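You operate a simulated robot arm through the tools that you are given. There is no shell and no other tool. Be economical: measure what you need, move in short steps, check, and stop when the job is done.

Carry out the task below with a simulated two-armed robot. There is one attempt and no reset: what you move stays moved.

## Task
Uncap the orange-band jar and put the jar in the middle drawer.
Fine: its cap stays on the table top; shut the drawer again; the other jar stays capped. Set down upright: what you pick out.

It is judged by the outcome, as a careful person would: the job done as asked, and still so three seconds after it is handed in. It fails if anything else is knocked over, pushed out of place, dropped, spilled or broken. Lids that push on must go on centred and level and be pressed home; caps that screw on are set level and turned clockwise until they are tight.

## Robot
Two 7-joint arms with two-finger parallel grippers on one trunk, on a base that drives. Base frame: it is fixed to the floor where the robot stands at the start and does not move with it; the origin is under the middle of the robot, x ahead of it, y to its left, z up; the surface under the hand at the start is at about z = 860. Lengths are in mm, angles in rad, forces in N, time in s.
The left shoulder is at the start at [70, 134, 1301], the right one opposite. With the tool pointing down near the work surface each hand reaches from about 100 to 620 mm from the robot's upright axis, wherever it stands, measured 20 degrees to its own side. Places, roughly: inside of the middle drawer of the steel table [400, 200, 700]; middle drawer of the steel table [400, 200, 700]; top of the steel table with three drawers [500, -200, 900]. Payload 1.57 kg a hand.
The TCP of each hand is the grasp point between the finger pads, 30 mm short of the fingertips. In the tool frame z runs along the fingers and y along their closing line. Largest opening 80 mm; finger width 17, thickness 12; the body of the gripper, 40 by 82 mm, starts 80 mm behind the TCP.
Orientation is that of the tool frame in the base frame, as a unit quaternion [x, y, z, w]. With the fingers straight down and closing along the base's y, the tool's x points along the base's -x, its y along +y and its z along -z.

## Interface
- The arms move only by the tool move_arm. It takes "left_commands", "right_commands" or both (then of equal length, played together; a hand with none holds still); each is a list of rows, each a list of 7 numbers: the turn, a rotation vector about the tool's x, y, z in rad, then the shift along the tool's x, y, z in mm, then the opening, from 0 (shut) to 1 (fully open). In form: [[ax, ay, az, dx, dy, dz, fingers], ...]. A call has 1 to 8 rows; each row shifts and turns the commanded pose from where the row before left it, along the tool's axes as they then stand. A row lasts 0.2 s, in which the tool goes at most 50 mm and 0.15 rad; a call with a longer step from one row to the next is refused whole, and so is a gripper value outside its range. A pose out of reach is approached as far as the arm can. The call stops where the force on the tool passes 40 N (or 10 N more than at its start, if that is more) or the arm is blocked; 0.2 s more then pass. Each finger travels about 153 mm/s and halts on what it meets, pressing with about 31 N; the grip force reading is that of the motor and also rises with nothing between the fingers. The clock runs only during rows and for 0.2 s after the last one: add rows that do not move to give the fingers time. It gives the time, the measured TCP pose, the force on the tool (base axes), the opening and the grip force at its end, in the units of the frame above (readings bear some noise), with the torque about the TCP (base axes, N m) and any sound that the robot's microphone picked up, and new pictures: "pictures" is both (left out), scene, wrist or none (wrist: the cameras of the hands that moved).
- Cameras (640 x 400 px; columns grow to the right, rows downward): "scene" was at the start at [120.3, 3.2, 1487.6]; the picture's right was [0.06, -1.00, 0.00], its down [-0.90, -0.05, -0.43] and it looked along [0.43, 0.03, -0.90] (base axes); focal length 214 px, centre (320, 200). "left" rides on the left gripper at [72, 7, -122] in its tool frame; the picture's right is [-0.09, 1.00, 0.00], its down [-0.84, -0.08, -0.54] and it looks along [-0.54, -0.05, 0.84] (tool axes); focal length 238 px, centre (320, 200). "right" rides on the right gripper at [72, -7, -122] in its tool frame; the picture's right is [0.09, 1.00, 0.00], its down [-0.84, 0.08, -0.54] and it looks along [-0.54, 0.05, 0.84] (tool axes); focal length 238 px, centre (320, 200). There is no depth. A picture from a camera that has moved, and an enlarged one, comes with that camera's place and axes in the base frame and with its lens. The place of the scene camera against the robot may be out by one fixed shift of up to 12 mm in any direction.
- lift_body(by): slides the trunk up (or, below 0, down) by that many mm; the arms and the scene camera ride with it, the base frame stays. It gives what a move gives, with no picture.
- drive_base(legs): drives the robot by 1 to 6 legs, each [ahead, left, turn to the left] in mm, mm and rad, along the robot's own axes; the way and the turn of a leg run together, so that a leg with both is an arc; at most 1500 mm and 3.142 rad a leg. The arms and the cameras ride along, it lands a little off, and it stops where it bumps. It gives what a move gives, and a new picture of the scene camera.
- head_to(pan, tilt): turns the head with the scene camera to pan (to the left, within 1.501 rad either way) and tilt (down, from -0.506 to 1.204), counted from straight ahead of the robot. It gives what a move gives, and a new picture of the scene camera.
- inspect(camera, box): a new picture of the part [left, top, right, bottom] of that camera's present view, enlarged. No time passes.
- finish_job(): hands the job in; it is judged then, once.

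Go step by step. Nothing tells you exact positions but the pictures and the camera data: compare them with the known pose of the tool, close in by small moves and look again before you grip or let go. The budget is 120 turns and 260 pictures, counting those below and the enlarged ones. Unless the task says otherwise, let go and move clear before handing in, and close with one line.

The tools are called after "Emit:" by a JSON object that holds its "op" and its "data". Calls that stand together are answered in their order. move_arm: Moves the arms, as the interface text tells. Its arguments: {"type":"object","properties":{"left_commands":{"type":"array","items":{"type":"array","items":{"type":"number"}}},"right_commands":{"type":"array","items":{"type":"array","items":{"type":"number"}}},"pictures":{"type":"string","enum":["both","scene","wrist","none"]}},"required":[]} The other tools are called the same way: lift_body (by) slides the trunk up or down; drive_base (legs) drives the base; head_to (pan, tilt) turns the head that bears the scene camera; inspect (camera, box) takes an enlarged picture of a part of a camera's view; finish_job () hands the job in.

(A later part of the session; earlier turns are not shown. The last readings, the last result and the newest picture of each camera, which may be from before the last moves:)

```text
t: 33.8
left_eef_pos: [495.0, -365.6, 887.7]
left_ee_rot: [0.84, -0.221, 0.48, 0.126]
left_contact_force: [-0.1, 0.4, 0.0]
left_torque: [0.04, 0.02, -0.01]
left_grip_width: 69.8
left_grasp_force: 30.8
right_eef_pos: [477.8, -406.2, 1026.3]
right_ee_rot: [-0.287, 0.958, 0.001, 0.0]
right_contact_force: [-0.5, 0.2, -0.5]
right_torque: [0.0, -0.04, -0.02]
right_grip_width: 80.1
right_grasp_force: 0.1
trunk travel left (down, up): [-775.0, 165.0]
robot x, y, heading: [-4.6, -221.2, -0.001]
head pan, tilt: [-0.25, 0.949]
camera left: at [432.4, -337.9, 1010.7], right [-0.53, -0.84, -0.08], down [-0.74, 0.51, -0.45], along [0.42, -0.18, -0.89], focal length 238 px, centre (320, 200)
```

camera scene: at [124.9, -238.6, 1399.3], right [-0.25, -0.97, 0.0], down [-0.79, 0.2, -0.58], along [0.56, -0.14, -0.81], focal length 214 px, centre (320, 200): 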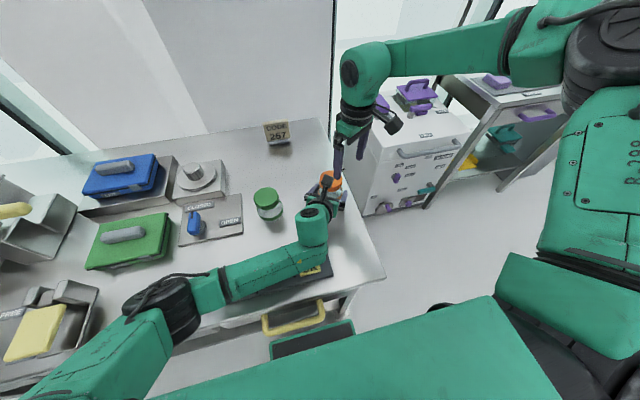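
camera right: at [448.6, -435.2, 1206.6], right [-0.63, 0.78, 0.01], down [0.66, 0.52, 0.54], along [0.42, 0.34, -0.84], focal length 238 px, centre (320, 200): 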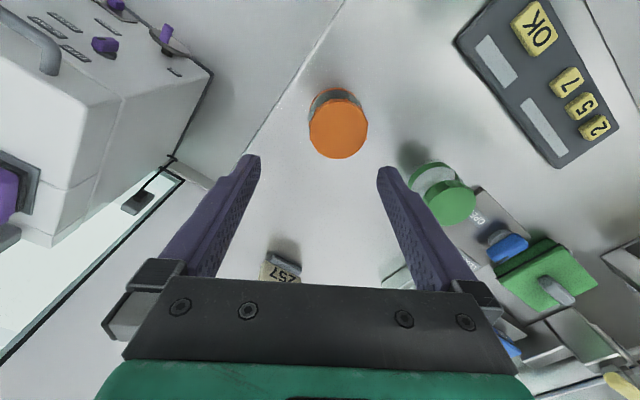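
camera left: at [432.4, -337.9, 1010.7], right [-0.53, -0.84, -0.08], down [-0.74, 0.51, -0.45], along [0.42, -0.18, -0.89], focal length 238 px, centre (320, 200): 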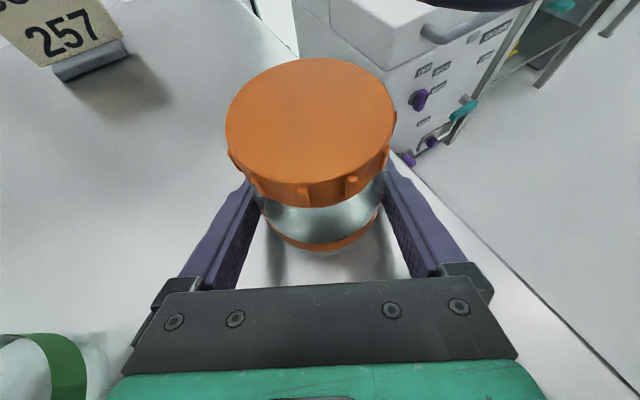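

Jar is held, 70 mm wide, axis at about [494.5, -366]. I centre the right hand over it and yaw it so its fingers keep clear of the left camera while unscrewing.

Emit:
{"op": "move_arm", "data": {"right_commands": [[0, 0, 0, -18.2, 12.1, 0, 1], [0, 0, 0, -18.2, 12.1, 0, 1], [0, 0, -0.15, 0, 0, 0, 1], [0, 0, -0.15, 0, 0, 0, 1], [0, 0, -0.15, 0, 0, 0, 1], [0, 0, -0.15, 0, 0, 0, 1], [0, 0, -0.15, 0, 0, 0, 1], [0, 0, -0.15, 0, 0, 0, 1]], "pictures": "both"}}

```text
t: 35.6
left_eef_pos: [494.5, -365.2, 886.3]
left_ee_rot: [0.839, -0.222, 0.48, 0.127]
left_contact_force: [-0.5, -0.1, 0.2]
left_torque: [0.04, 0.05, 0.01]
left_grip_width: 69.7
left_grasp_force: 31.2
right_eef_pos: [499.6, -384.8, 1028.0]
right_ee_rot: [-0.676, 0.737, 0.001, 0.0]
right_contact_force: [0.2, 0.0, -1.0]
right_torque: [0.02, 0.01, 0.02]
right_grip_width: 80.0
right_grasp_force: 0.0
right hand out of reach, approached as far as the arm can: row 2
trunk travel left (down, up): [-775.0, 165.0]
robot x, y, heading: [-2.0, -225.6, 0.001]
head pan, tilt: [-0.25, 0.949]
camera scene: at [124.9, -238.9, 1399.3], right [-0.25, -0.97, 0.0], down [-0.79, 0.2, -0.58], along [0.56, -0.14, -0.81], focal length 214 px, centre (320, 200)
camera right: at [498.9, -458.8, 1148.3], right [-1.0, 0.0, 0.0], down [0.0, 0.84, 0.54], along [0.0, 0.54, -0.84], focal length 238 px, centre (320, 200)
```

scene: 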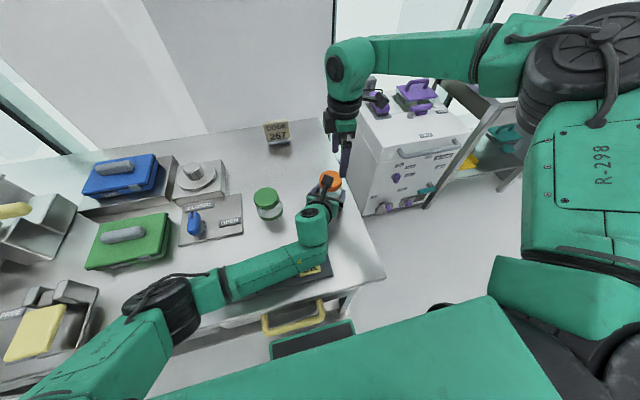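
right: 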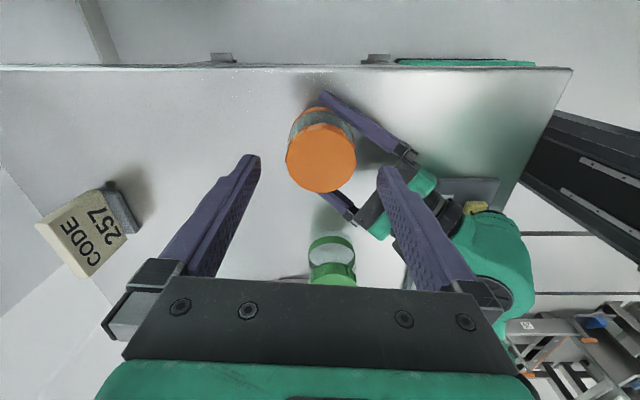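

Emit:
{"op": "move_arm", "data": {"right_commands": [[0, 0, 0, -9.2, 3.3, 0, 1], [0, 0, 0, -9.2, 3.3, 0, 1]], "pictures": "wrist"}}

```text
t: 36.2
left_eef_pos: [496.1, -366.4, 888.5]
left_ee_rot: [0.839, -0.221, 0.48, 0.127]
left_contact_force: [-0.4, 0.6, -0.2]
left_torque: [0.03, 0.03, -0.02]
left_grip_width: 69.8
left_grasp_force: 30.7
right_eef_pos: [493.5, -368.0, 1028.0]
right_ee_rot: [-0.674, 0.739, 0.0, 0.0]
right_contact_force: [-0.3, 1.3, -0.1]
right_torque: [0.01, 0.01, 0.0]
right_grip_width: 79.9
right_grasp_force: 0.1
trunk travel left (down, up): [-775.0, 165.0]
robot x, y, heading: [-3.8, -219.1, -0.006]
head pan, tilt: [-0.25, 0.949]
camera right: at [493.7, -440.5, 1148.5], right [-1.0, 0.0, 0.0], down [0.0, 0.84, 0.54], along [0.0, 0.54, -0.84], focal length 238 px, centre (320, 200)
```

right: 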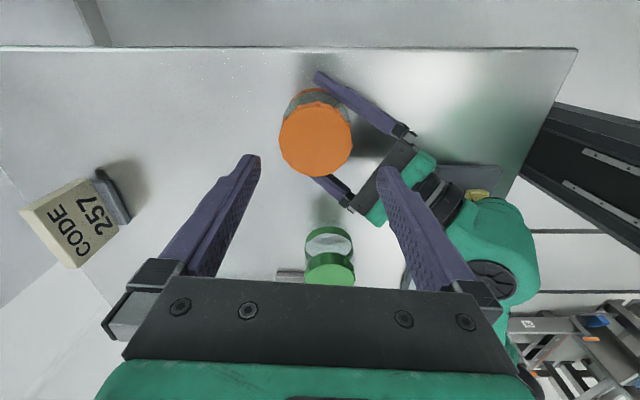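

Right camera shows the cap ~4 mm off in each axis; I correct and descend partway.

Emit:
{"op": "move_arm", "data": {"right_commands": [[0, 0, 0, 3, -3.5, 0, 1], [0, 0, 0, 0, 0, 20, 1], [0, 0, 0, 0, 0, 18, 1]], "pictures": "both"}}

```text
t: 37.0
left_eef_pos: [495.5, -366.2, 887.0]
left_ee_rot: [0.839, -0.221, 0.48, 0.127]
left_contact_force: [-0.7, 0.4, 0.5]
left_torque: [0.03, 0.03, 0.05]
left_grip_width: 70.1
left_grasp_force: 31.0
right_eef_pos: [497.3, -369.7, 989.2]
right_ee_rot: [-0.674, 0.739, 0.0, 0.0]
right_contact_force: [-0.2, -0.6, 0.4]
right_torque: [-0.02, 0.03, -0.01]
right_grip_width: 80.2
right_grasp_force: 0.0
trunk travel left (down, up): [-775.0, 165.0]
robot x, y, heading: [-4.7, -219.7, 0.009]
head pan, tilt: [-0.25, 0.949]
camera scene: at [125.1, -239.0, 1399.3], right [-0.25, -0.97, 0.0], down [-0.79, 0.2, -0.58], along [0.56, -0.14, -0.81], focal length 214 px, centre (320, 200)
camera right: at [497.1, -443.4, 1110.4], right [-1.0, 0.0, 0.0], down [0.0, 0.84, 0.54], along [0.0, 0.54, -0.84], focal length 238 px, centre (320, 200)
```

scene: 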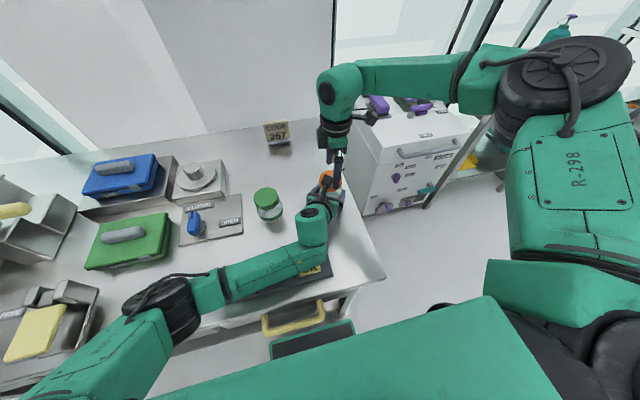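
right: 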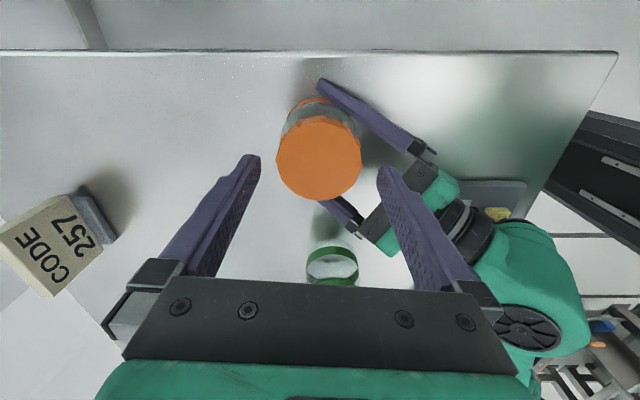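

Well centred now. Descend to cap height and close on the cap.

Emit:
{"op": "move_arm", "data": {"right_commands": [[0, 0, 0, 1, -1, 17, 1], [0, 0, 0, 0, 0, 16, 1], [0, 0, 0, 0, 0, 0, 0.6], [0, 0, 0, 0, 0, 0, 0.6], [0, 0, 0, 0, 0, 0, 0.6]], "pictures": "both"}}

Emit:
{"op": "inspect", "data": {"camera": "left", "box": [160, 0, 480, 290]}}

```text
t: 38.2
left_eef_pos: [493.0, -367.5, 886.6]
left_ee_rot: [0.839, -0.223, 0.48, 0.128]
left_contact_force: [-23.1, 1.9, 3.2]
left_torque: [0.25, -0.39, -0.04]
left_grip_width: 70.0
left_grasp_force: 31.3
right_eef_pos: [492.1, -377.2, 961.9]
right_ee_rot: [-0.674, 0.739, -0.002, 0.005]
right_contact_force: [24.9, -3.4, 3.3]
right_torque: [-0.42, -1.29, -0.21]
right_grip_width: 61.8
right_grasp_force: 30.8
right hand out of reach, approached as far as the arm can: row 1, 2
trunk travel left (down, up): [-775.0, 165.0]
robot x, y, heading: [-3.2, -220.3, -0.004]
head pan, tilt: [-0.25, 0.949]
camera scene: at [124.1, -239.1, 1399.4], right [-0.25, -0.97, 0.0], down [-0.79, 0.2, -0.58], along [0.56, -0.14, -0.81], focal length 214 px, centre (320, 200)
camera right: at [490.7, -450.7, 1082.1], right [-1.0, 0.0, -0.01], down [-0.01, 0.84, 0.55], along [0.01, 0.55, -0.84], focal length 238 px, centre (320, 200)
```

scene: 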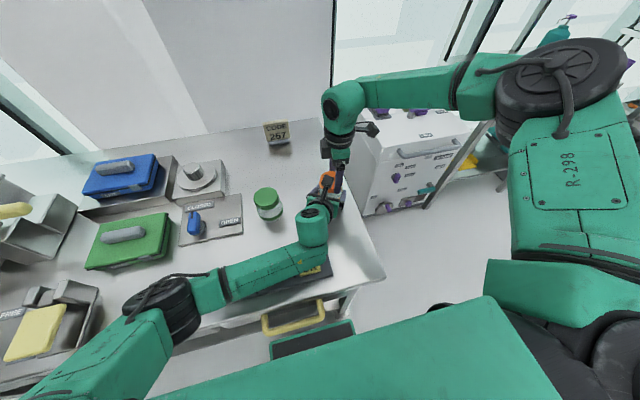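
right: 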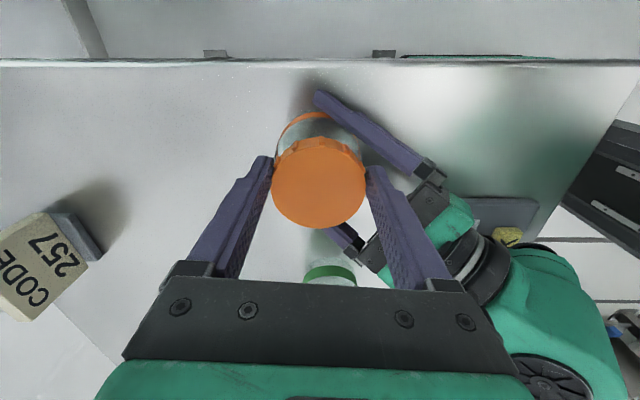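

```text
1.38 times, centred on (320, 145) of left
camera zoom: at [431.0, -338.9, 1011.0], right [-0.54, -0.84, -0.08], down [-0.74, 0.51, -0.45], along [0.42, -0.18, -0.89], focal length 329 px, centre (320, 276)
```

zoom: 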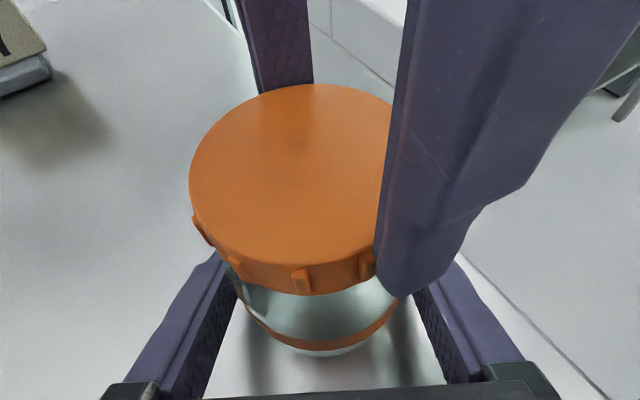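

The right hand fell short in reach, so it grips off-centre with side load. I open it again and probe which motion is limited.

Emit:
{"op": "move_arm", "data": {"right_commands": [[0, 0, 0, 0, 0, 0, 1], [0, 0, 0, 0, 0, 0, 1], [0, 0, 0, 0, 0, 0, 1]], "pictures": "none"}}

Emit:
{"op": "move_arm", "data": {"right_commands": [[0, 0, 0, -4, -3, 0, 1], [0, 0, 0, -4, -1, 0, 1]], "pictures": "none"}}

```text
t: 39.0
left_eef_pos: [496.2, -365.3, 887.3]
left_ee_rot: [0.839, -0.222, 0.48, 0.128]
left_contact_force: [1.0, 0.6, 1.6]
left_torque: [0.01, 0.12, -0.03]
left_grip_width: 70.1
left_grasp_force: 31.5
right_eef_pos: [490.6, -377.0, 960.4]
right_ee_rot: [-0.674, 0.738, 0.0, 0.001]
right_contact_force: [-0.5, -0.9, -0.4]
right_torque: [0.0, 0.02, 0.01]
right_grip_width: 80.1
right_grasp_force: 0.1
trunk travel left (down, up): [-775.0, 165.0]
robot x, y, heading: [-5.0, -223.6, -0.001]
head pan, tilt: [-0.25, 0.949]
```

```text
t: 39.6
left_eef_pos: [495.9, -366.3, 888.3]
left_ee_rot: [0.839, -0.222, 0.48, 0.128]
left_contact_force: [1.4, 1.3, 1.9]
left_torque: [0.06, 0.08, -0.02]
left_grip_width: 69.7
left_grasp_force: 31.3
right_eef_pos: [487.7, -373.9, 963.1]
right_ee_rot: [-0.674, 0.739, 0.0, 0.002]
right_contact_force: [0.0, 0.7, 0.1]
right_torque: [0.02, 0.0, -0.01]
right_grip_width: 79.9
right_grasp_force: 0.0
right hand out of reach, approached as far as the arm can: row 1, 2
trunk travel left (down, up): [-775.0, 165.0]
robot x, y, heading: [-3.4, -219.5, -0.0]
head pan, tilt: [-0.25, 0.949]
```

The right arm's reach shrinks with depth below its shoulder, so lowering the trunk 60 mm should fix it. I open the left hand, raise both hands 60 mm straight up, then lower the trunk.

Emit:
{"op": "move_arm", "data": {"left_commands": [[0, 0, 0, 0, 0, 0, 1], [0, 0, 0, 0, 0, 0, 1], [0, 0, 0, 25.9, 0, -15.2, 1], [0, 0, 0, 25.9, 0, -15.2, 1]], "right_commands": [[0, 0, 0, 0, 0, -30, 1], [0, 0, 0, 0, 0, -30, 1], [0, 0, 0, 0, 0, 0, 1], [0, 0, 0, 0, 0, 0, 1]], "pictures": "wrist"}}

```text
t: 40.6
left_eef_pos: [495.5, -366.2, 948.9]
left_ee_rot: [0.839, -0.222, 0.48, 0.127]
left_contact_force: [0.5, -0.5, -0.1]
left_torque: [0.0, 0.0, -0.04]
left_grip_width: 80.0
left_grasp_force: 0.0
right_eef_pos: [488.0, -374.5, 1023.2]
right_ee_rot: [-0.675, 0.738, 0.0, 0.0]
right_contact_force: [0.5, 0.3, -0.5]
right_torque: [-0.01, -0.01, -0.01]
right_grip_width: 80.1
right_grasp_force: 0.1
trunk travel left (down, up): [-775.0, 165.0]
robot x, y, heading: [-3.0, -220.2, -0.002]
head pan, tilt: [-0.25, 0.949]
camera right: at [488.7, -447.4, 1144.1], right [-1.0, 0.0, 0.0], down [0.0, 0.84, 0.54], along [0.0, 0.54, -0.84], focal length 238 px, centre (320, 200)
camera left: at [432.8, -338.0, 1072.8], right [-0.53, -0.84, -0.08], down [-0.74, 0.51, -0.45], along [0.42, -0.18, -0.89], focal length 238 px, centre (320, 200)
```

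right: 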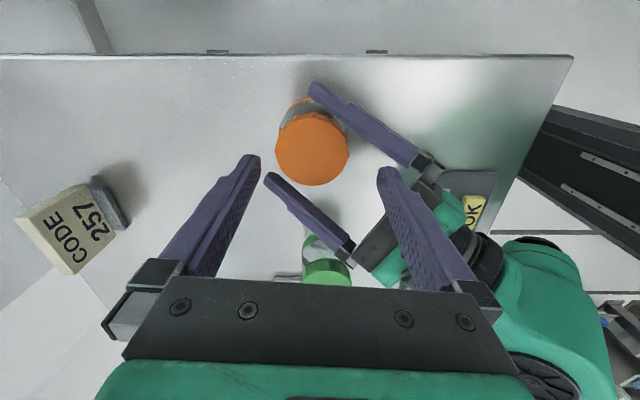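
left: 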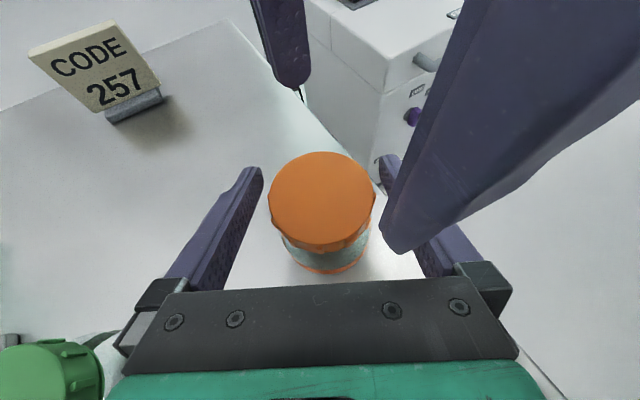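

Emit:
{"op": "lift_body", "data": {"by": -60}}

Emit:
{"op": "move_arm", "data": {"left_commands": [[0, 0, 0, 0, 0, 0, 0.6], [0, 0, 0, 0, 0, 0, 0.6], [0, 0, 0, 0, 0, 0, 0.6]], "right_commands": [[0, 0, 0, -3.6, -7.5, 0, 1], [0, 0, 0, 0, 0, 0, 1], [0, 0, 0, 0, 0, 0, 1]], "pictures": "both"}}

```text
t: 41.6
left_eef_pos: [496.0, -365.1, 889.7]
left_ee_rot: [0.839, -0.221, 0.481, 0.127]
left_contact_force: [0.2, 0.0, 0.3]
left_torque: [0.01, 0.02, 0.03]
left_grip_width: 80.0
left_grasp_force: 0.0
right_eef_pos: [488.0, -374.7, 963.4]
right_ee_rot: [-0.674, 0.739, 0.001, 0.0]
right_contact_force: [0.3, 0.1, -0.4]
right_torque: [0.01, 0.02, -0.01]
right_grip_width: 80.0
right_grasp_force: 0.0
trunk travel left (down, up): [-715.0, 225.0]
robot x, y, heading: [-0.8, -222.7, -0.001]
head pan, tilt: [-0.25, 0.949]
```

```text
t: 42.4
left_eef_pos: [495.8, -366.1, 888.7]
left_ee_rot: [0.839, -0.221, 0.481, 0.128]
left_contact_force: [0.0, -0.4, 2.0]
left_torque: [0.05, -0.01, 0.02]
left_grip_width: 69.9
left_grasp_force: 31.0
right_eef_pos: [495.8, -370.8, 964.0]
right_ee_rot: [-0.674, 0.738, 0.0, 0.0]
right_contact_force: [1.0, 0.9, 0.5]
right_torque: [0.01, -0.06, -0.01]
right_grip_width: 80.0
right_grasp_force: 0.1
trunk travel left (down, up): [-715.0, 225.0]
robot x, y, heading: [-4.1, -222.9, 0.001]
head pan, tilt: [-0.25, 0.949]
camera scene: at [124.5, -238.8, 1339.3], right [-0.25, -0.97, 0.0], down [-0.79, 0.2, -0.58], along [0.56, -0.14, -0.81], focal length 214 px, centre (320, 200)
camera right: at [496.2, -444.3, 1084.0], right [-1.0, 0.0, 0.0], down [0.0, 0.84, 0.54], along [0.0, 0.54, -0.84], focal length 238 px, centre (320, 200)
camera left: at [432.9, -338.0, 1012.9], right [-0.53, -0.84, -0.08], down [-0.74, 0.51, -0.45], along [0.42, -0.18, -0.89], focal length 238 px, centre (320, 200)
```

scene: 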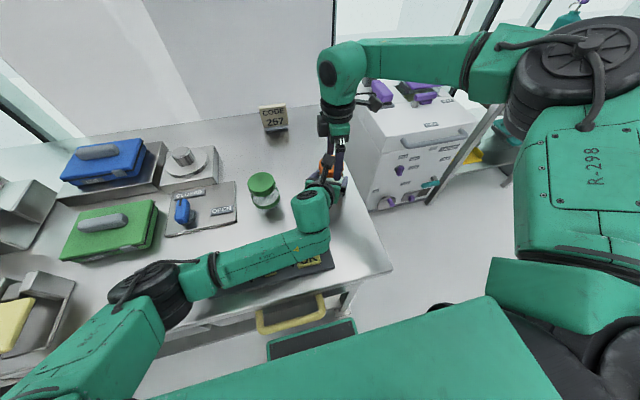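
right: 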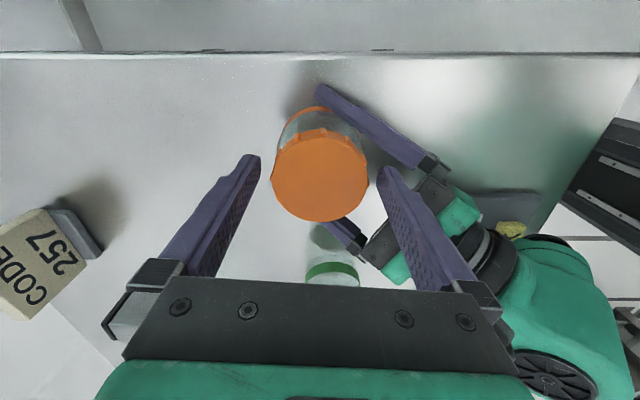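
left: 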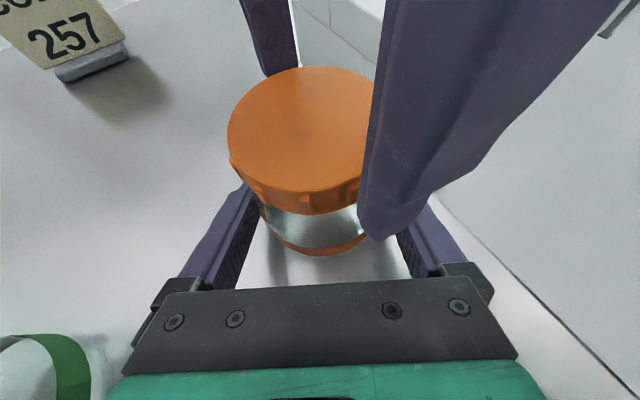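

Centred in both views. Lower 8 mm and close on the cap.

Emit:
{"op": "move_arm", "data": {"right_commands": [[0, 0, 0, 0, 0, 8, 1], [0, 0, 0, 0, 0, 0, 0.6], [0, 0, 0, 0, 0, 0, 0.6], [0, 0, 0, 0, 0, 0, 0.6]], "pictures": "wrist"}}

```text
t: 43.4
left_eef_pos: [495.7, -366.4, 889.2]
left_ee_rot: [0.839, -0.221, 0.481, 0.126]
left_contact_force: [5.4, -2.3, -0.1]
left_torque: [0.01, 0.14, 0.03]
left_grip_width: 69.7
left_grasp_force: 30.5
right_eef_pos: [495.1, -371.3, 954.7]
right_ee_rot: [-0.674, 0.738, 0.001, 0.0]
right_contact_force: [-5.6, 0.9, 3.0]
right_torque: [0.04, 0.09, 0.02]
right_grip_width: 62.8
right_grasp_force: 31.3
trunk travel left (down, up): [-715.0, 225.0]
robot x, y, heading: [-8.7, -217.3, -0.003]
head pan, tilt: [-0.25, 0.949]
camera right: at [496.0, -444.1, 1075.9], right [-1.0, 0.0, 0.0], down [0.0, 0.84, 0.54], along [0.0, 0.54, -0.84], focal length 238 px, centre (320, 200)
```

right: 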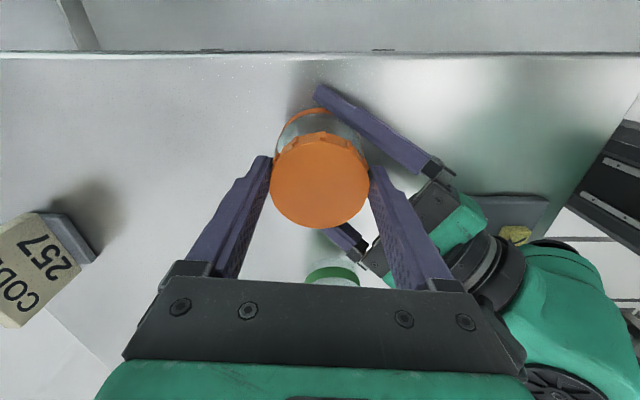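

Cap is gripped (63 mm). Turn counter-clockwise in small steps.

Emit:
{"op": "move_arm", "data": {"right_commands": [[0, 0, -0.12, 0, 0, 0, 0.6], [0, 0, -0.12, 0, 0, 0, 0.6], [0, 0, -0.12, 0, 0, 0, 0.6], [0, 0, -0.12, 0, 0, 0, 0.6], [0, 0, -0.12, 0, 0, 0, 0.6], [0, 0, -0.12, 0, 0, 0, 0.6], [0, 0, -0.12, 0, 0, 0, 0.6], [0, 0, -0.12, 0, 0, 0, 0.6]], "pictures": "wrist"}}

```text
t: 45.2
left_eef_pos: [493.7, -365.4, 889.5]
left_ee_rot: [0.839, -0.223, 0.48, 0.13]
left_contact_force: [-21.8, -6.4, 3.6]
left_torque: [0.22, -0.79, -0.02]
left_grip_width: 69.8
left_grasp_force: 31.1
right_eef_pos: [497.3, -371.1, 956.6]
right_ee_rot: [0.94, -0.342, 0.003, -0.001]
right_contact_force: [23.4, 7.8, 2.2]
right_torque: [0.25, -0.56, -0.1]
right_grip_width: 62.6
right_grasp_force: 31.0
trunk travel left (down, up): [-715.0, 225.0]
robot x, y, heading: [-7.1, -215.9, 0.0]
head pan, tilt: [-0.25, 0.949]
camera right: at [556.4, -412.8, 1077.0], right [-0.57, -0.82, -0.01], down [-0.69, 0.48, 0.54], along [-0.44, 0.31, -0.84], focal length 238 px, centre (320, 200)
```

right: 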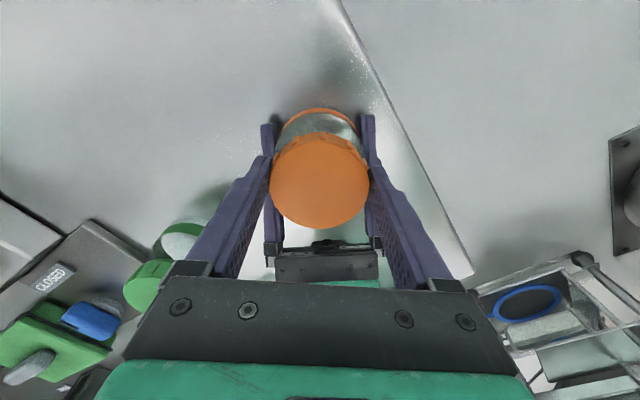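

Turned 55° with low twisting torque, but some side load as the centres differ. I shift ~4 mm to relieve it and keep turning.

Emit:
{"op": "move_arm", "data": {"right_commands": [[0, 0, 0, 2.4, -3.3, 0, 0.6], [0, 0, -0.12, 0, 0, -0.3, 0.6], [0, 0, -0.12, 0, 0, -0.3, 0.6], [0, 0, -0.12, 0, 0, -0.3, 0.6], [0, 0, -0.12, 0, 0, -0.3, 0.6], [0, 0, -0.12, 0, 0, -0.3, 0.6], [0, 0, -0.12, 0, 0, -0.3, 0.6]], "pictures": "wrist"}}

Emit:
{"op": "inspect", "data": {"camera": "left", "box": [160, 0, 480, 290]}}

```text
t: 46.8
left_eef_pos: [495.9, -367.6, 889.4]
left_ee_rot: [0.839, -0.223, 0.48, 0.129]
left_contact_force: [-3.4, -28.6, 0.2]
left_torque: [0.99, 0.11, 0.01]
left_grip_width: 70.1
left_grasp_force: 30.6
right_eef_pos: [500.2, -368.8, 957.6]
right_ee_rot: [1.0, 0.011, 0.0, -0.003]
right_contact_force: [3.1, 29.4, -1.4]
right_torque: [1.01, -0.34, -0.19]
right_grip_width: 63.0
right_grasp_force: 30.6
trunk travel left (down, up): [-715.0, 225.0]
robot x, y, heading: [-4.6, -220.3, 0.0]
head pan, tilt: [-0.25, 0.949]
camera right: at [572.5, -361.5, 1078.5], right [0.12, -0.99, -0.01], down [-0.83, -0.1, 0.54], along [-0.54, -0.06, -0.84], focal length 238 px, centre (320, 200)
```

right: 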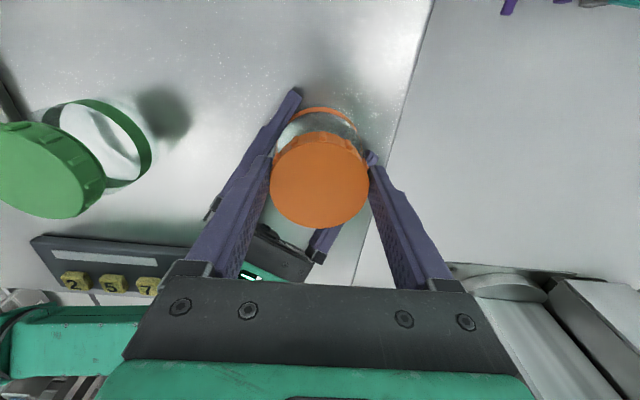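

```text
1.38 times, centred on (320, 145) of left
camera zoom: at [432.4, -338.9, 1013.2], right [-0.54, -0.84, -0.08], down [-0.73, 0.51, -0.45], along [0.42, -0.18, -0.89], focal length 329 px, centre (320, 276)
```

zoom: 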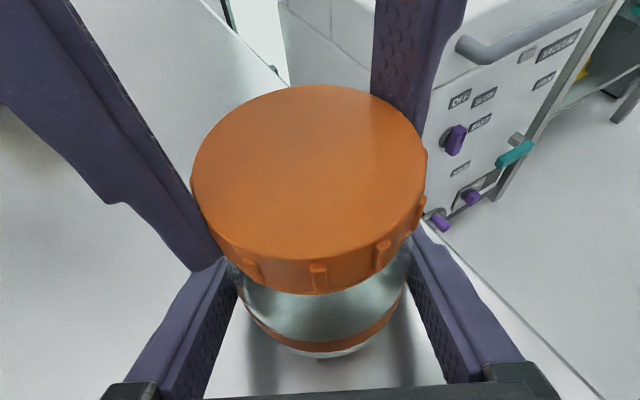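

About 95° turned so far. Relieve the side load, then try a small lift to see if the cap is free.

Emit:
{"op": "move_arm", "data": {"right_commands": [[0, 0, 0, 0, -4.5, 0, 0.6], [0, 0, 0, 0, 0, 0, 0.6]], "pictures": "none"}}

Emit:
{"op": "move_arm", "data": {"right_commands": [[0, 0, 0, 0, 0, -2, 0.6], [0, 0, 0, 0, 0, -2, 0.6]], "pictures": "none"}}

```text
t: 47.4
left_eef_pos: [497.2, -365.8, 890.1]
left_ee_rot: [0.839, -0.221, 0.481, 0.127]
left_contact_force: [-9.1, -13.7, 2.2]
left_torque: [-0.27, -0.61, 0.02]
left_grip_width: 70.1
left_grasp_force: 30.7
right_eef_pos: [501.4, -366.1, 956.8]
right_ee_rot: [1.0, 0.009, 0.0, 0.001]
right_contact_force: [10.1, 13.0, -0.7]
right_torque: [0.95, -0.11, -0.07]
right_grip_width: 62.5
right_grasp_force: 31.2
trunk travel left (down, up): [-715.0, 225.0]
robot x, y, heading: [-2.1, -218.5, 0.002]
head pan, tilt: [-0.25, 0.949]
```

```text
t: 48.0
left_eef_pos: [496.8, -366.6, 890.8]
left_ee_rot: [0.838, -0.222, 0.481, 0.127]
left_contact_force: [-14.5, -6.1, 16.7]
left_torque: [0.14, -0.23, 0.0]
left_grip_width: 70.0
left_grasp_force: 30.7
right_eef_pos: [501.6, -366.4, 960.5]
right_ee_rot: [1.0, 0.009, 0.0, 0.002]
right_contact_force: [16.0, 6.0, -19.2]
right_torque: [0.27, -0.91, -0.03]
right_grip_width: 62.7
right_grasp_force: 30.8
trunk travel left (down, up): [-715.0, 225.0]
robot x, y, heading: [-2.9, -219.9, -0.003]
head pan, tilt: [-0.25, 0.949]
```

Still threaded. Ease back down and turn a bit more, then regrip.

Emit:
{"op": "move_arm", "data": {"right_commands": [[0, 0, 0, 2, 0, 3, 0.6], [0, 0, -0.12, 0, 0, 0, 0.6], [0, 0, -0.12, 0, 0, 0, 0.6], [0, 0, -0.12, 0, 0, 0, 0.6], [0, 0, -0.12, 0, 0, 0, 0.6], [0, 0, -0.12, 0, 0, 0, 0.6]], "pictures": "scene"}}

```text
t: 49.4
left_eef_pos: [495.5, -366.8, 889.1]
left_ee_rot: [0.839, -0.222, 0.481, 0.128]
left_contact_force: [7.9, -24.1, 4.7]
left_torque: [0.7, 0.13, 0.03]
left_grip_width: 70.0
left_grasp_force: 30.8
right_eef_pos: [500.0, -364.7, 958.9]
right_ee_rot: [0.952, 0.307, -0.001, -0.003]
right_contact_force: [-7.4, 24.0, -2.6]
right_torque: [0.82, 0.34, -0.14]
right_grip_width: 62.9
right_grasp_force: 31.2
trunk travel left (down, up): [-715.0, 225.0]
robot x, y, heading: [-3.2, -223.5, 0.002]
head pan, tilt: [-0.25, 0.949]
camera scene: at [124.5, -238.5, 1339.3], right [-0.25, -0.97, 0.0], down [-0.79, 0.2, -0.58], along [0.56, -0.14, -0.81], focal length 214 px, centre (320, 200)
```

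scene: 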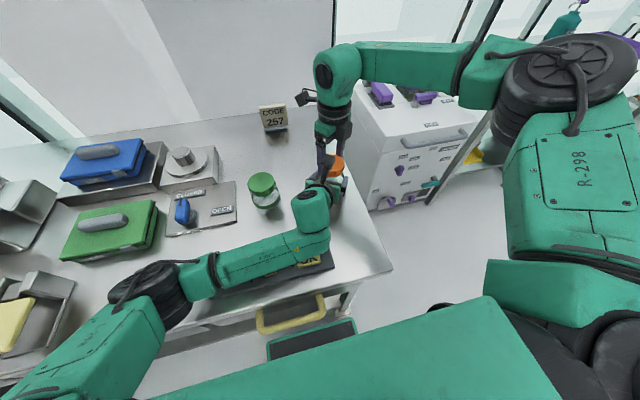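

I understand: the cap was gripped ~5 mm off the rotation centre; the true axis is [495.5, -366]. I open, wind the right hand back and re-centre there.

Emit:
{"op": "move_arm", "data": {"right_commands": [[0, 0, 0, 0, 0, 0, 1], [0, 0, 0, 0, 0, 0, 1], [0, 0, 0.15, 0, 0, 0, 1], [0, 0, 0.15, 0, 0, 0, 1], [0, 0, 0.15, 0, 0, 0, 1], [0, 0, 0.15, 0, 0, 0, 1], [0, 0, 0.15, 0, 0, 0, 1], [0, 0, 0.15, 0, 0, 0, 1]], "pictures": "none"}}

Emit:
{"op": "move_arm", "data": {"right_commands": [[0, 0, 0.15, 0, 0, 0, 1], [0, 0, 0.15, 0, 0, 0, 1], [0, 0, 0.15, 0, 0, 0, 1], [0, 0, 0.15, 0, 0, 0, 1], [0, 0, 0.15, 0, 0, 0, 1], [0, 0, 0.15, 0, 0, 0, 1], [0, 0, 0.15, 0, 0, 0, 1], [0, 0, 0.15, 0, 0, 0, 1]], "pictures": "wrist"}}

```text
t: 51.2
left_eef_pos: [495.9, -366.0, 888.9]
left_ee_rot: [0.84, -0.221, 0.479, 0.127]
left_contact_force: [-0.6, -0.3, -0.2]
left_torque: [-0.05, -0.04, 0.03]
left_grip_width: 69.8
left_grasp_force: 30.8
right_eef_pos: [501.5, -365.7, 958.0]
right_ee_rot: [0.99, -0.141, 0.001, -0.001]
right_contact_force: [0.4, 0.1, -0.2]
right_torque: [0.0, 0.0, 0.01]
right_grip_width: 79.8
right_grasp_force: 0.1
trunk travel left (down, up): [-715.0, 225.0]
robot x, y, heading: [-6.2, -218.1, 0.006]
head pan, tilt: [-0.25, 0.949]
```

```text
t: 53.0
left_eef_pos: [495.7, -365.2, 888.8]
left_ee_rot: [0.84, -0.221, 0.48, 0.127]
left_contact_force: [-0.9, -0.7, -2.4]
left_torque: [0.0, 0.0, 0.01]
left_grip_width: 70.0
left_grasp_force: 31.1
right_eef_pos: [502.3, -365.6, 958.8]
right_ee_rot: [0.738, -0.675, 0.0, -0.001]
right_contact_force: [-0.6, -0.8, 0.0]
right_torque: [-0.01, 0.0, -0.04]
right_grip_width: 80.2
right_grasp_force: 0.0
trunk travel left (down, up): [-715.0, 225.0]
robot x, y, heading: [-2.3, -218.4, -0.001]
head pan, tilt: [-0.25, 0.949]
camera right: at [515.0, -438.2, 1078.5], right [-0.98, -0.18, 0.0], down [-0.15, 0.83, 0.54], along [-0.1, 0.53, -0.84], focal length 238 px, centre (320, 200)
```

right: 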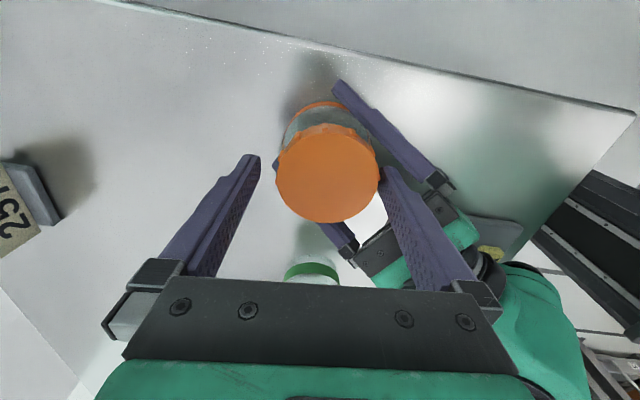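

Emit:
{"op": "move_arm", "data": {"right_commands": [[0, 0, 0, 0.5, 6.4, 2, 1], [0, 0, 0, 0, 0, 0, 0.6], [0, 0, 0, 0, 0, 0, 0.6], [0, 0, 0, 0, 0, 0, 0.6], [0, 0, -0.12, 0, 0, 0, 0.6], [0, 0, -0.12, 0, 0, 0, 0.6], [0, 0, -0.12, 0, 0, 0, 0.6], [0, 0, -0.12, 0, 0, 0, 0.6]], "pictures": "wrist"}}

```text
t: 54.8
left_eef_pos: [495.3, -367.2, 889.2]
left_ee_rot: [0.839, -0.222, 0.48, 0.129]
left_contact_force: [-18.0, 1.0, -2.9]
left_torque: [-0.33, -0.53, 0.0]
left_grip_width: 69.6
left_grasp_force: 31.3
right_eef_pos: [497.1, -366.6, 954.4]
right_ee_rot: [0.879, -0.478, 0.0, -0.001]
right_contact_force: [17.5, 0.4, -0.5]
right_torque: [0.34, -0.64, -0.01]
right_grip_width: 62.7
right_grasp_force: 31.0
trunk travel left (down, up): [-715.0, 225.0]
robot x, y, heading: [-5.3, -217.8, -0.005]
head pan, tilt: [-0.25, 0.949]
camera right: at [540.9, -424.9, 1076.9], right [-0.79, -0.62, 0.0], down [-0.52, 0.66, 0.54], along [-0.33, 0.43, -0.84], focal length 238 px, centre (320, 200)
```

right: 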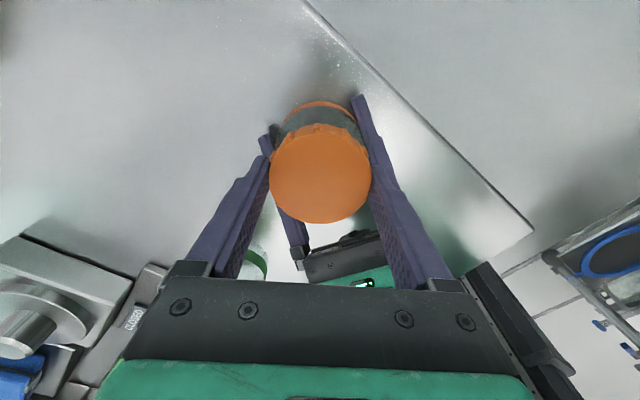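

Emit:
{"op": "move_arm", "data": {"right_commands": [[0, 0, 0, 2.2, -3.4, 0, 0.6], [0, 0, -0.13, 0, 0, -0.2, 0.6], [0, 0, -0.13, 0, 0, -0.2, 0.6], [0, 0, -0.13, 0, 0, -0.2, 0.6], [0, 0, -0.13, 0, 0, -0.2, 0.6], [0, 0, -0.13, 0, 0, -0.2, 0.6], [0, 0, -0.13, 0, 0, -0.2, 0.6], [0, 0, -0.13, 0, 0, -0.2, 0.6]], "pictures": "wrist"}}

Emit:
{"op": "inspect", "data": {"camera": "left", "box": [160, 0, 480, 290]}}

```text
t: 56.6
left_eef_pos: [496.2, -364.7, 889.0]
left_ee_rot: [0.839, -0.221, 0.48, 0.126]
left_contact_force: [19.4, -6.7, -3.8]
left_torque: [-0.1, 0.37, 0.04]
left_grip_width: 70.0
left_grasp_force: 31.1
right_eef_pos: [500.6, -367.2, 957.1]
right_ee_rot: [0.999, -0.043, -0.001, 0.0]
right_contact_force: [-20.1, 7.4, 2.1]
right_torque: [0.59, 0.91, -0.02]
right_grip_width: 62.7
right_grasp_force: 30.5
trunk travel left (down, up): [-715.0, 225.0]
robot x, y, heading: [-0.0, -221.5, 0.002]
head pan, tilt: [-0.25, 0.949]
camera right: at [572.7, -367.3, 1077.3], right [0.01, -1.0, 0.0], down [-0.84, -0.01, 0.55], along [-0.55, 0.0, -0.84], focal length 238 px, centre (320, 200)
```

right: 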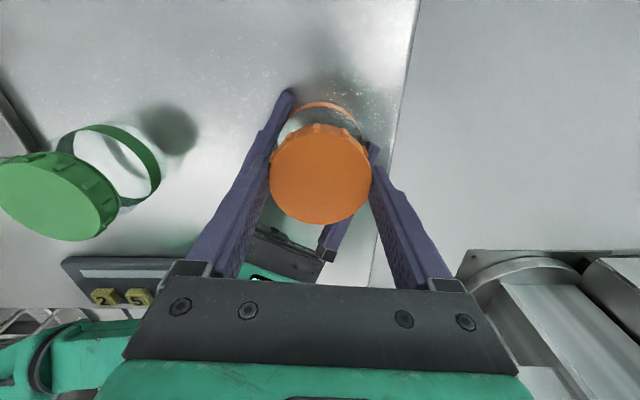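

```text
1.38 times, centred on (320, 145) of left
camera zoom: at [433.6, -337.8, 1013.0], right [-0.53, -0.84, -0.08], down [-0.74, 0.51, -0.45], along [0.42, -0.18, -0.89], focal length 329 px, centre (320, 276)
```

zoom: 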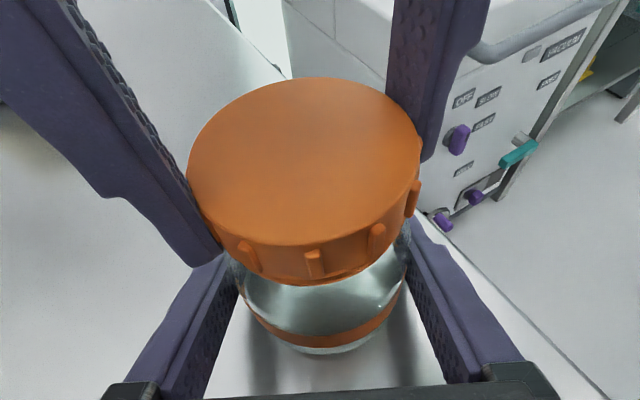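

The cap has visibly risen. Relieve side load and test-lift.

Emit:
{"op": "move_arm", "data": {"right_commands": [[0, 0, 0, -4, -1.5, 0, 0.6], [0, 0, 0, 0, 0, -1.5, 0.6], [0, 0, 0, 0, 0, -1.5, 0.6]], "pictures": "none"}}

```text
t: 57.4
left_eef_pos: [495.0, -366.7, 890.1]
left_ee_rot: [0.839, -0.222, 0.481, 0.129]
left_contact_force: [-11.0, 12.3, 16.0]
left_torque: [-0.59, 0.23, 0.01]
left_grip_width: 70.3
left_grasp_force: 30.9
right_eef_pos: [497.5, -366.5, 959.6]
right_ee_rot: [0.999, -0.045, 0.002, 0.002]
right_contact_force: [9.6, -12.8, -17.6]
right_torque: [-0.35, -0.95, 0.04]
right_grip_width: 62.6
right_grasp_force: 31.1
trunk travel left (down, up): [-715.0, 225.0]
robot x, y, heading: [-6.2, -220.3, -0.002]
head pan, tilt: [-0.25, 0.949]
```

Still a bit of thread. Ease down and turn further.

Emit:
{"op": "move_arm", "data": {"right_commands": [[0, 0, 0, 1.5, 2, 2, 0.6], [0, 0, -0.13, 0, 0, -0.2, 0.6], [0, 0, -0.13, 0, 0, -0.2, 0.6], [0, 0, -0.13, 0, 0, -0.2, 0.6], [0, 0, -0.13, 0, 0, -0.2, 0.6], [0, 0, -0.13, 0, 0, -0.2, 0.6]], "pictures": "none"}}

Emit:
{"op": "move_arm", "data": {"right_commands": [[0, 0, 0, 0, 0, -1.5, 0.6], [0, 0, 0, 0, 0, -1.5, 0.6]], "pictures": "none"}}

Emit:
{"op": "inspect", "data": {"camera": "left", "box": [160, 0, 480, 290]}}

```text
t: 58.8
left_eef_pos: [495.8, -366.8, 889.0]
left_ee_rot: [0.839, -0.223, 0.48, 0.129]
left_contact_force: [-8.7, -0.9, 8.9]
left_torque: [-0.68, -0.35, 0.02]
left_grip_width: 69.9
left_grasp_force: 30.7
right_eef_pos: [496.4, -366.6, 959.7]
right_ee_rot: [0.96, 0.279, 0.0, 0.0]
right_contact_force: [8.0, 1.5, -10.3]
right_torque: [0.75, -0.21, -0.01]
right_grip_width: 62.6
right_grasp_force: 31.3
trunk travel left (down, up): [-715.0, 225.0]
robot x, y, heading: [-5.6, -219.3, 0.004]
head pan, tilt: [-0.25, 0.949]
```

```text
t: 59.4
left_eef_pos: [496.7, -367.1, 891.3]
left_ee_rot: [0.838, -0.221, 0.483, 0.128]
left_contact_force: [-8.3, -4.4, 17.7]
left_torque: [-0.11, 0.13, -0.02]
left_grip_width: 69.6
left_grasp_force: 31.0
right_eef_pos: [497.5, -367.3, 962.3]
right_ee_rot: [0.961, 0.278, -0.001, 0.001]
right_contact_force: [7.3, 3.0, -19.2]
right_torque: [0.37, -0.69, 0.01]
right_grip_width: 62.8
right_grasp_force: 31.2
trunk travel left (down, up): [-715.0, 225.0]
robot x, y, heading: [-5.2, -216.5, -0.002]
head pan, tilt: [-0.25, 0.949]
```

```text
1.38 times, centred on (320, 145) of left
camera zoom: at [432.9, -338.5, 1013.9], right [-0.53, -0.84, -0.08], down [-0.73, 0.51, -0.45], along [0.42, -0.18, -0.89], focal length 329 px, centre (320, 276)
```

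zoom: 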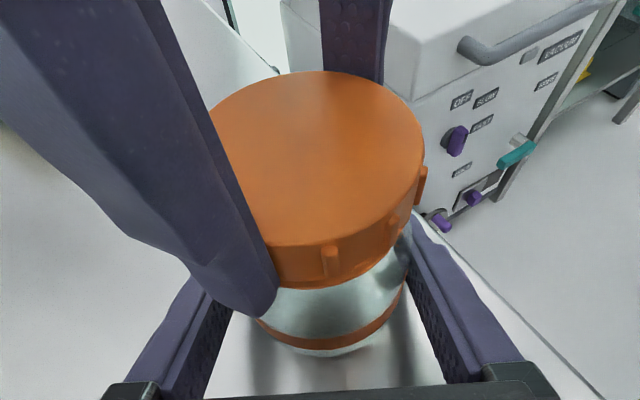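

Regrip for a third stroke: ease down, open, wind back.

Emit:
{"op": "move_arm", "data": {"right_commands": [[0, 0, 0, 0, 0, 2.5, 0.6], [0, 0, 0, 0, 0, 0, 1], [0, 0, 0, 0, 0, 0, 1], [0, 0, 0.15, 0, 0, 0, 1], [0, 0, 0.15, 0, 0, 0, 1], [0, 0, 0.15, 0, 0, 0, 1], [0, 0, 0.15, 0, 0, 0, 1], [0, 0, 0.15, 0, 0, 0, 1]], "pictures": "none"}}

Emit:
{"op": "move_arm", "data": {"right_commands": [[0, 0, 0.15, 0, 0, 0, 1], [0, 0, 0.15, 0, 0, 0, 1], [0, 0, 0.15, 0, 0, 0, 1], [0, 0, 0.15, 0, 0, 0, 1], [0, 0, 0.15, 0, 0, 0, 1], [0, 0, 0.15, 0, 0, 0, 1], [0, 0, 0.15, 0, 0, 0, 1], [0, 0, 0.15, 0, 0, 0, 1]], "pictures": "wrist"}}

```text
t: 61.2
left_eef_pos: [496.4, -365.7, 887.9]
left_ee_rot: [0.84, -0.221, 0.479, 0.127]
left_contact_force: [0.6, 0.4, -1.4]
left_torque: [0.01, 0.02, 0.01]
left_grip_width: 70.1
left_grasp_force: 31.4
right_eef_pos: [497.8, -367.2, 960.5]
right_ee_rot: [0.996, -0.094, 0.001, 0.0]
right_contact_force: [-0.2, -0.3, -0.6]
right_torque: [-0.04, 0.0, -0.02]
right_grip_width: 80.0
right_grasp_force: 0.1
trunk travel left (down, up): [-715.0, 225.0]
robot x, y, heading: [-0.9, -219.2, -0.001]
head pan, tilt: [-0.25, 0.949]
```

```text
t: 63.0
left_eef_pos: [495.9, -364.1, 887.6]
left_ee_rot: [0.839, -0.222, 0.48, 0.127]
left_contact_force: [0.2, 0.2, -2.4]
left_torque: [0.01, -0.02, 0.01]
left_grip_width: 70.0
left_grasp_force: 30.9
right_eef_pos: [498.8, -367.2, 959.5]
right_ee_rot: [0.768, -0.641, -0.001, 0.001]
right_contact_force: [1.0, -0.4, 0.7]
right_torque: [0.01, -0.02, -0.01]
right_grip_width: 80.1
right_grasp_force: 0.1
trunk travel left (down, up): [-715.0, 225.0]
robot x, y, heading: [-5.6, -222.3, 0.001]
head pan, tilt: [-0.25, 0.949]
camera right: at [517.5, -437.5, 1080.0], right [-0.96, -0.27, 0.0], down [-0.23, 0.81, 0.54], along [-0.15, 0.52, -0.84], focal length 238 px, centre (320, 200)
```

right: 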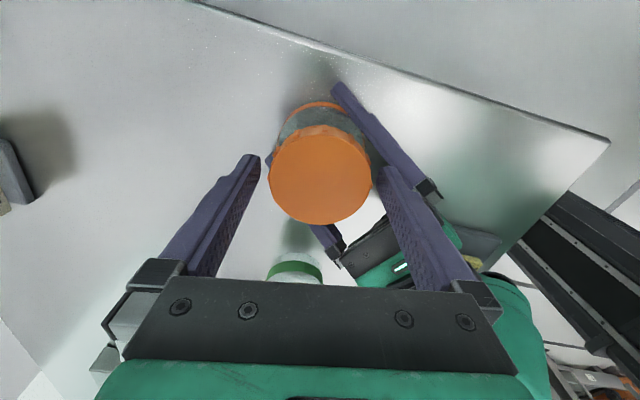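

Centred. Grip and turn again with a slight upward bias.

Emit:
{"op": "move_arm", "data": {"right_commands": [[0, 0, 0, 0, 0, 0, 0.6], [0, 0, 0, 0, 0, 0, 0.6], [0, 0, 0, 0, 0, 0, 0.6], [0, 0, -0.13, 0, 0, 0, 0.6], [0, 0, -0.13, 0, 0, -0.2, 0.6], [0, 0, -0.13, 0, 0, -0.2, 0.6], [0, 0, -0.13, 0, 0, -0.2, 0.6], [0, 0, -0.13, 0, 0, -0.2, 0.6]], "pictures": "none"}}

Emit:
{"op": "move_arm", "data": {"right_commands": [[0, 0, -0.13, 0, 0, -0.2, 0.6], [0, 0, -0.13, 0, 0, -0.2, 0.6], [0, 0, -0.13, 0, 0, -0.2, 0.6], [0, 0, -0.13, 0, 0, -0.2, 0.6], [0, 0, -0.13, 0, 0, -0.2, 0.6], [0, 0, -0.13, 0, 0, -0.2, 0.6]], "pictures": "none"}}

Emit:
{"op": "inspect", "data": {"camera": "left", "box": [160, 0, 480, 290]}}

```text
t: 64.8
left_eef_pos: [496.3, -366.0, 889.5]
left_ee_rot: [0.84, -0.221, 0.479, 0.127]
left_contact_force: [-0.1, 0.2, -1.4]
left_torque: [0.01, -0.01, 0.03]
left_grip_width: 69.8
left_grasp_force: 31.0
right_eef_pos: [497.4, -366.6, 960.2]
right_ee_rot: [0.933, -0.36, 0.0, 0.0]
right_contact_force: [-0.7, 0.0, 0.0]
right_torque: [0.01, 0.02, 0.0]
right_grip_width: 62.3
right_grasp_force: 31.0
trunk travel left (down, up): [-715.0, 225.0]
robot x, y, heading: [-4.0, -218.3, 0.001]
head pan, tilt: [-0.25, 0.949]
```

```text
t: 66.2
left_eef_pos: [495.6, -366.6, 889.1]
left_ee_rot: [0.84, -0.221, 0.48, 0.127]
left_contact_force: [0.6, -0.2, -2.0]
left_torque: [0.04, 0.05, 0.01]
left_grip_width: 69.8
left_grasp_force: 31.0
right_eef_pos: [496.0, -367.4, 962.1]
right_ee_rot: [1.0, 0.023, 0.0, -0.001]
right_contact_force: [-0.1, 0.4, 0.4]
right_torque: [-0.01, 0.01, -0.01]
right_grip_width: 62.2
right_grasp_force: 31.3
trunk travel left (down, up): [-715.0, 225.0]
robot x, y, heading: [-5.5, -218.9, 0.004]
head pan, tilt: [-0.25, 0.949]
```

```text
1.38 times, centred on (320, 145) of left
camera zoom: at [433.2, -338.0, 1012.4], right [-0.53, -0.84, -0.08], down [-0.74, 0.51, -0.45], along [0.42, -0.18, -0.89], focal length 329 px, centre (320, 276)
```

zoom: 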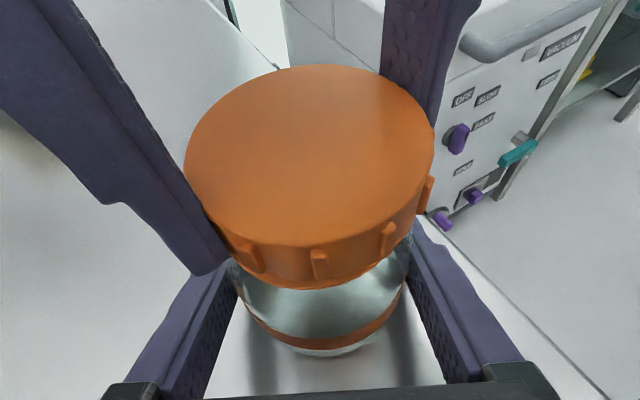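

Zero side and lift forces now — the cap is likely free. Lift gently.

Emit:
{"op": "move_arm", "data": {"right_commands": [[0, 0, 0, 0, 0, -4, 0.6], [0, 0, 0, 0, 0, -4, 0.6], [0, 0, 0, 0, 0, -8, 0.6]], "pictures": "none"}}

Emit:
{"op": "inspect", "data": {"camera": "left", "box": [160, 0, 480, 290]}}

```text
t: 67.0
left_eef_pos: [496.1, -365.8, 888.6]
left_ee_rot: [0.839, -0.222, 0.48, 0.128]
left_contact_force: [-0.7, -1.5, -2.7]
left_torque: [-0.01, -0.02, 0.02]
left_grip_width: 69.7
left_grasp_force: 30.7
right_eef_pos: [497.1, -367.7, 976.8]
right_ee_rot: [1.0, 0.021, 0.001, 0.0]
right_contact_force: [0.2, -1.3, -0.5]
right_torque: [-0.01, 0.01, 0.01]
right_grip_width: 61.9
right_grasp_force: 31.6
trunk travel left (down, up): [-715.0, 225.0]
robot x, y, heading: [-1.3, -219.0, -0.002]
head pan, tilt: [-0.25, 0.949]
```

```text
1.38 times, centred on (320, 145) of left
camera zoom: at [433.1, -338.0, 1012.5], right [-0.53, -0.84, -0.08], down [-0.74, 0.51, -0.45], along [0.42, -0.18, -0.89], focal length 329 px, centre (320, 276)
```

zoom: 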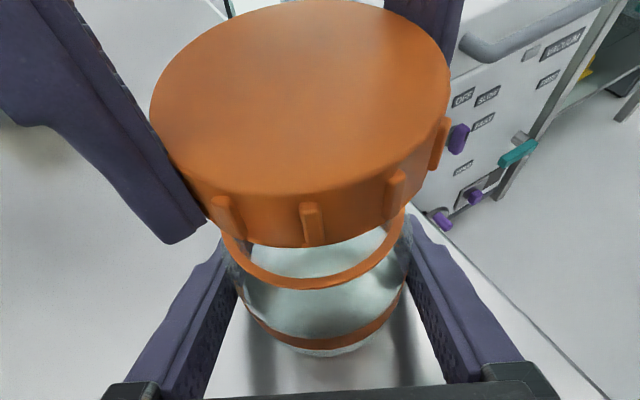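

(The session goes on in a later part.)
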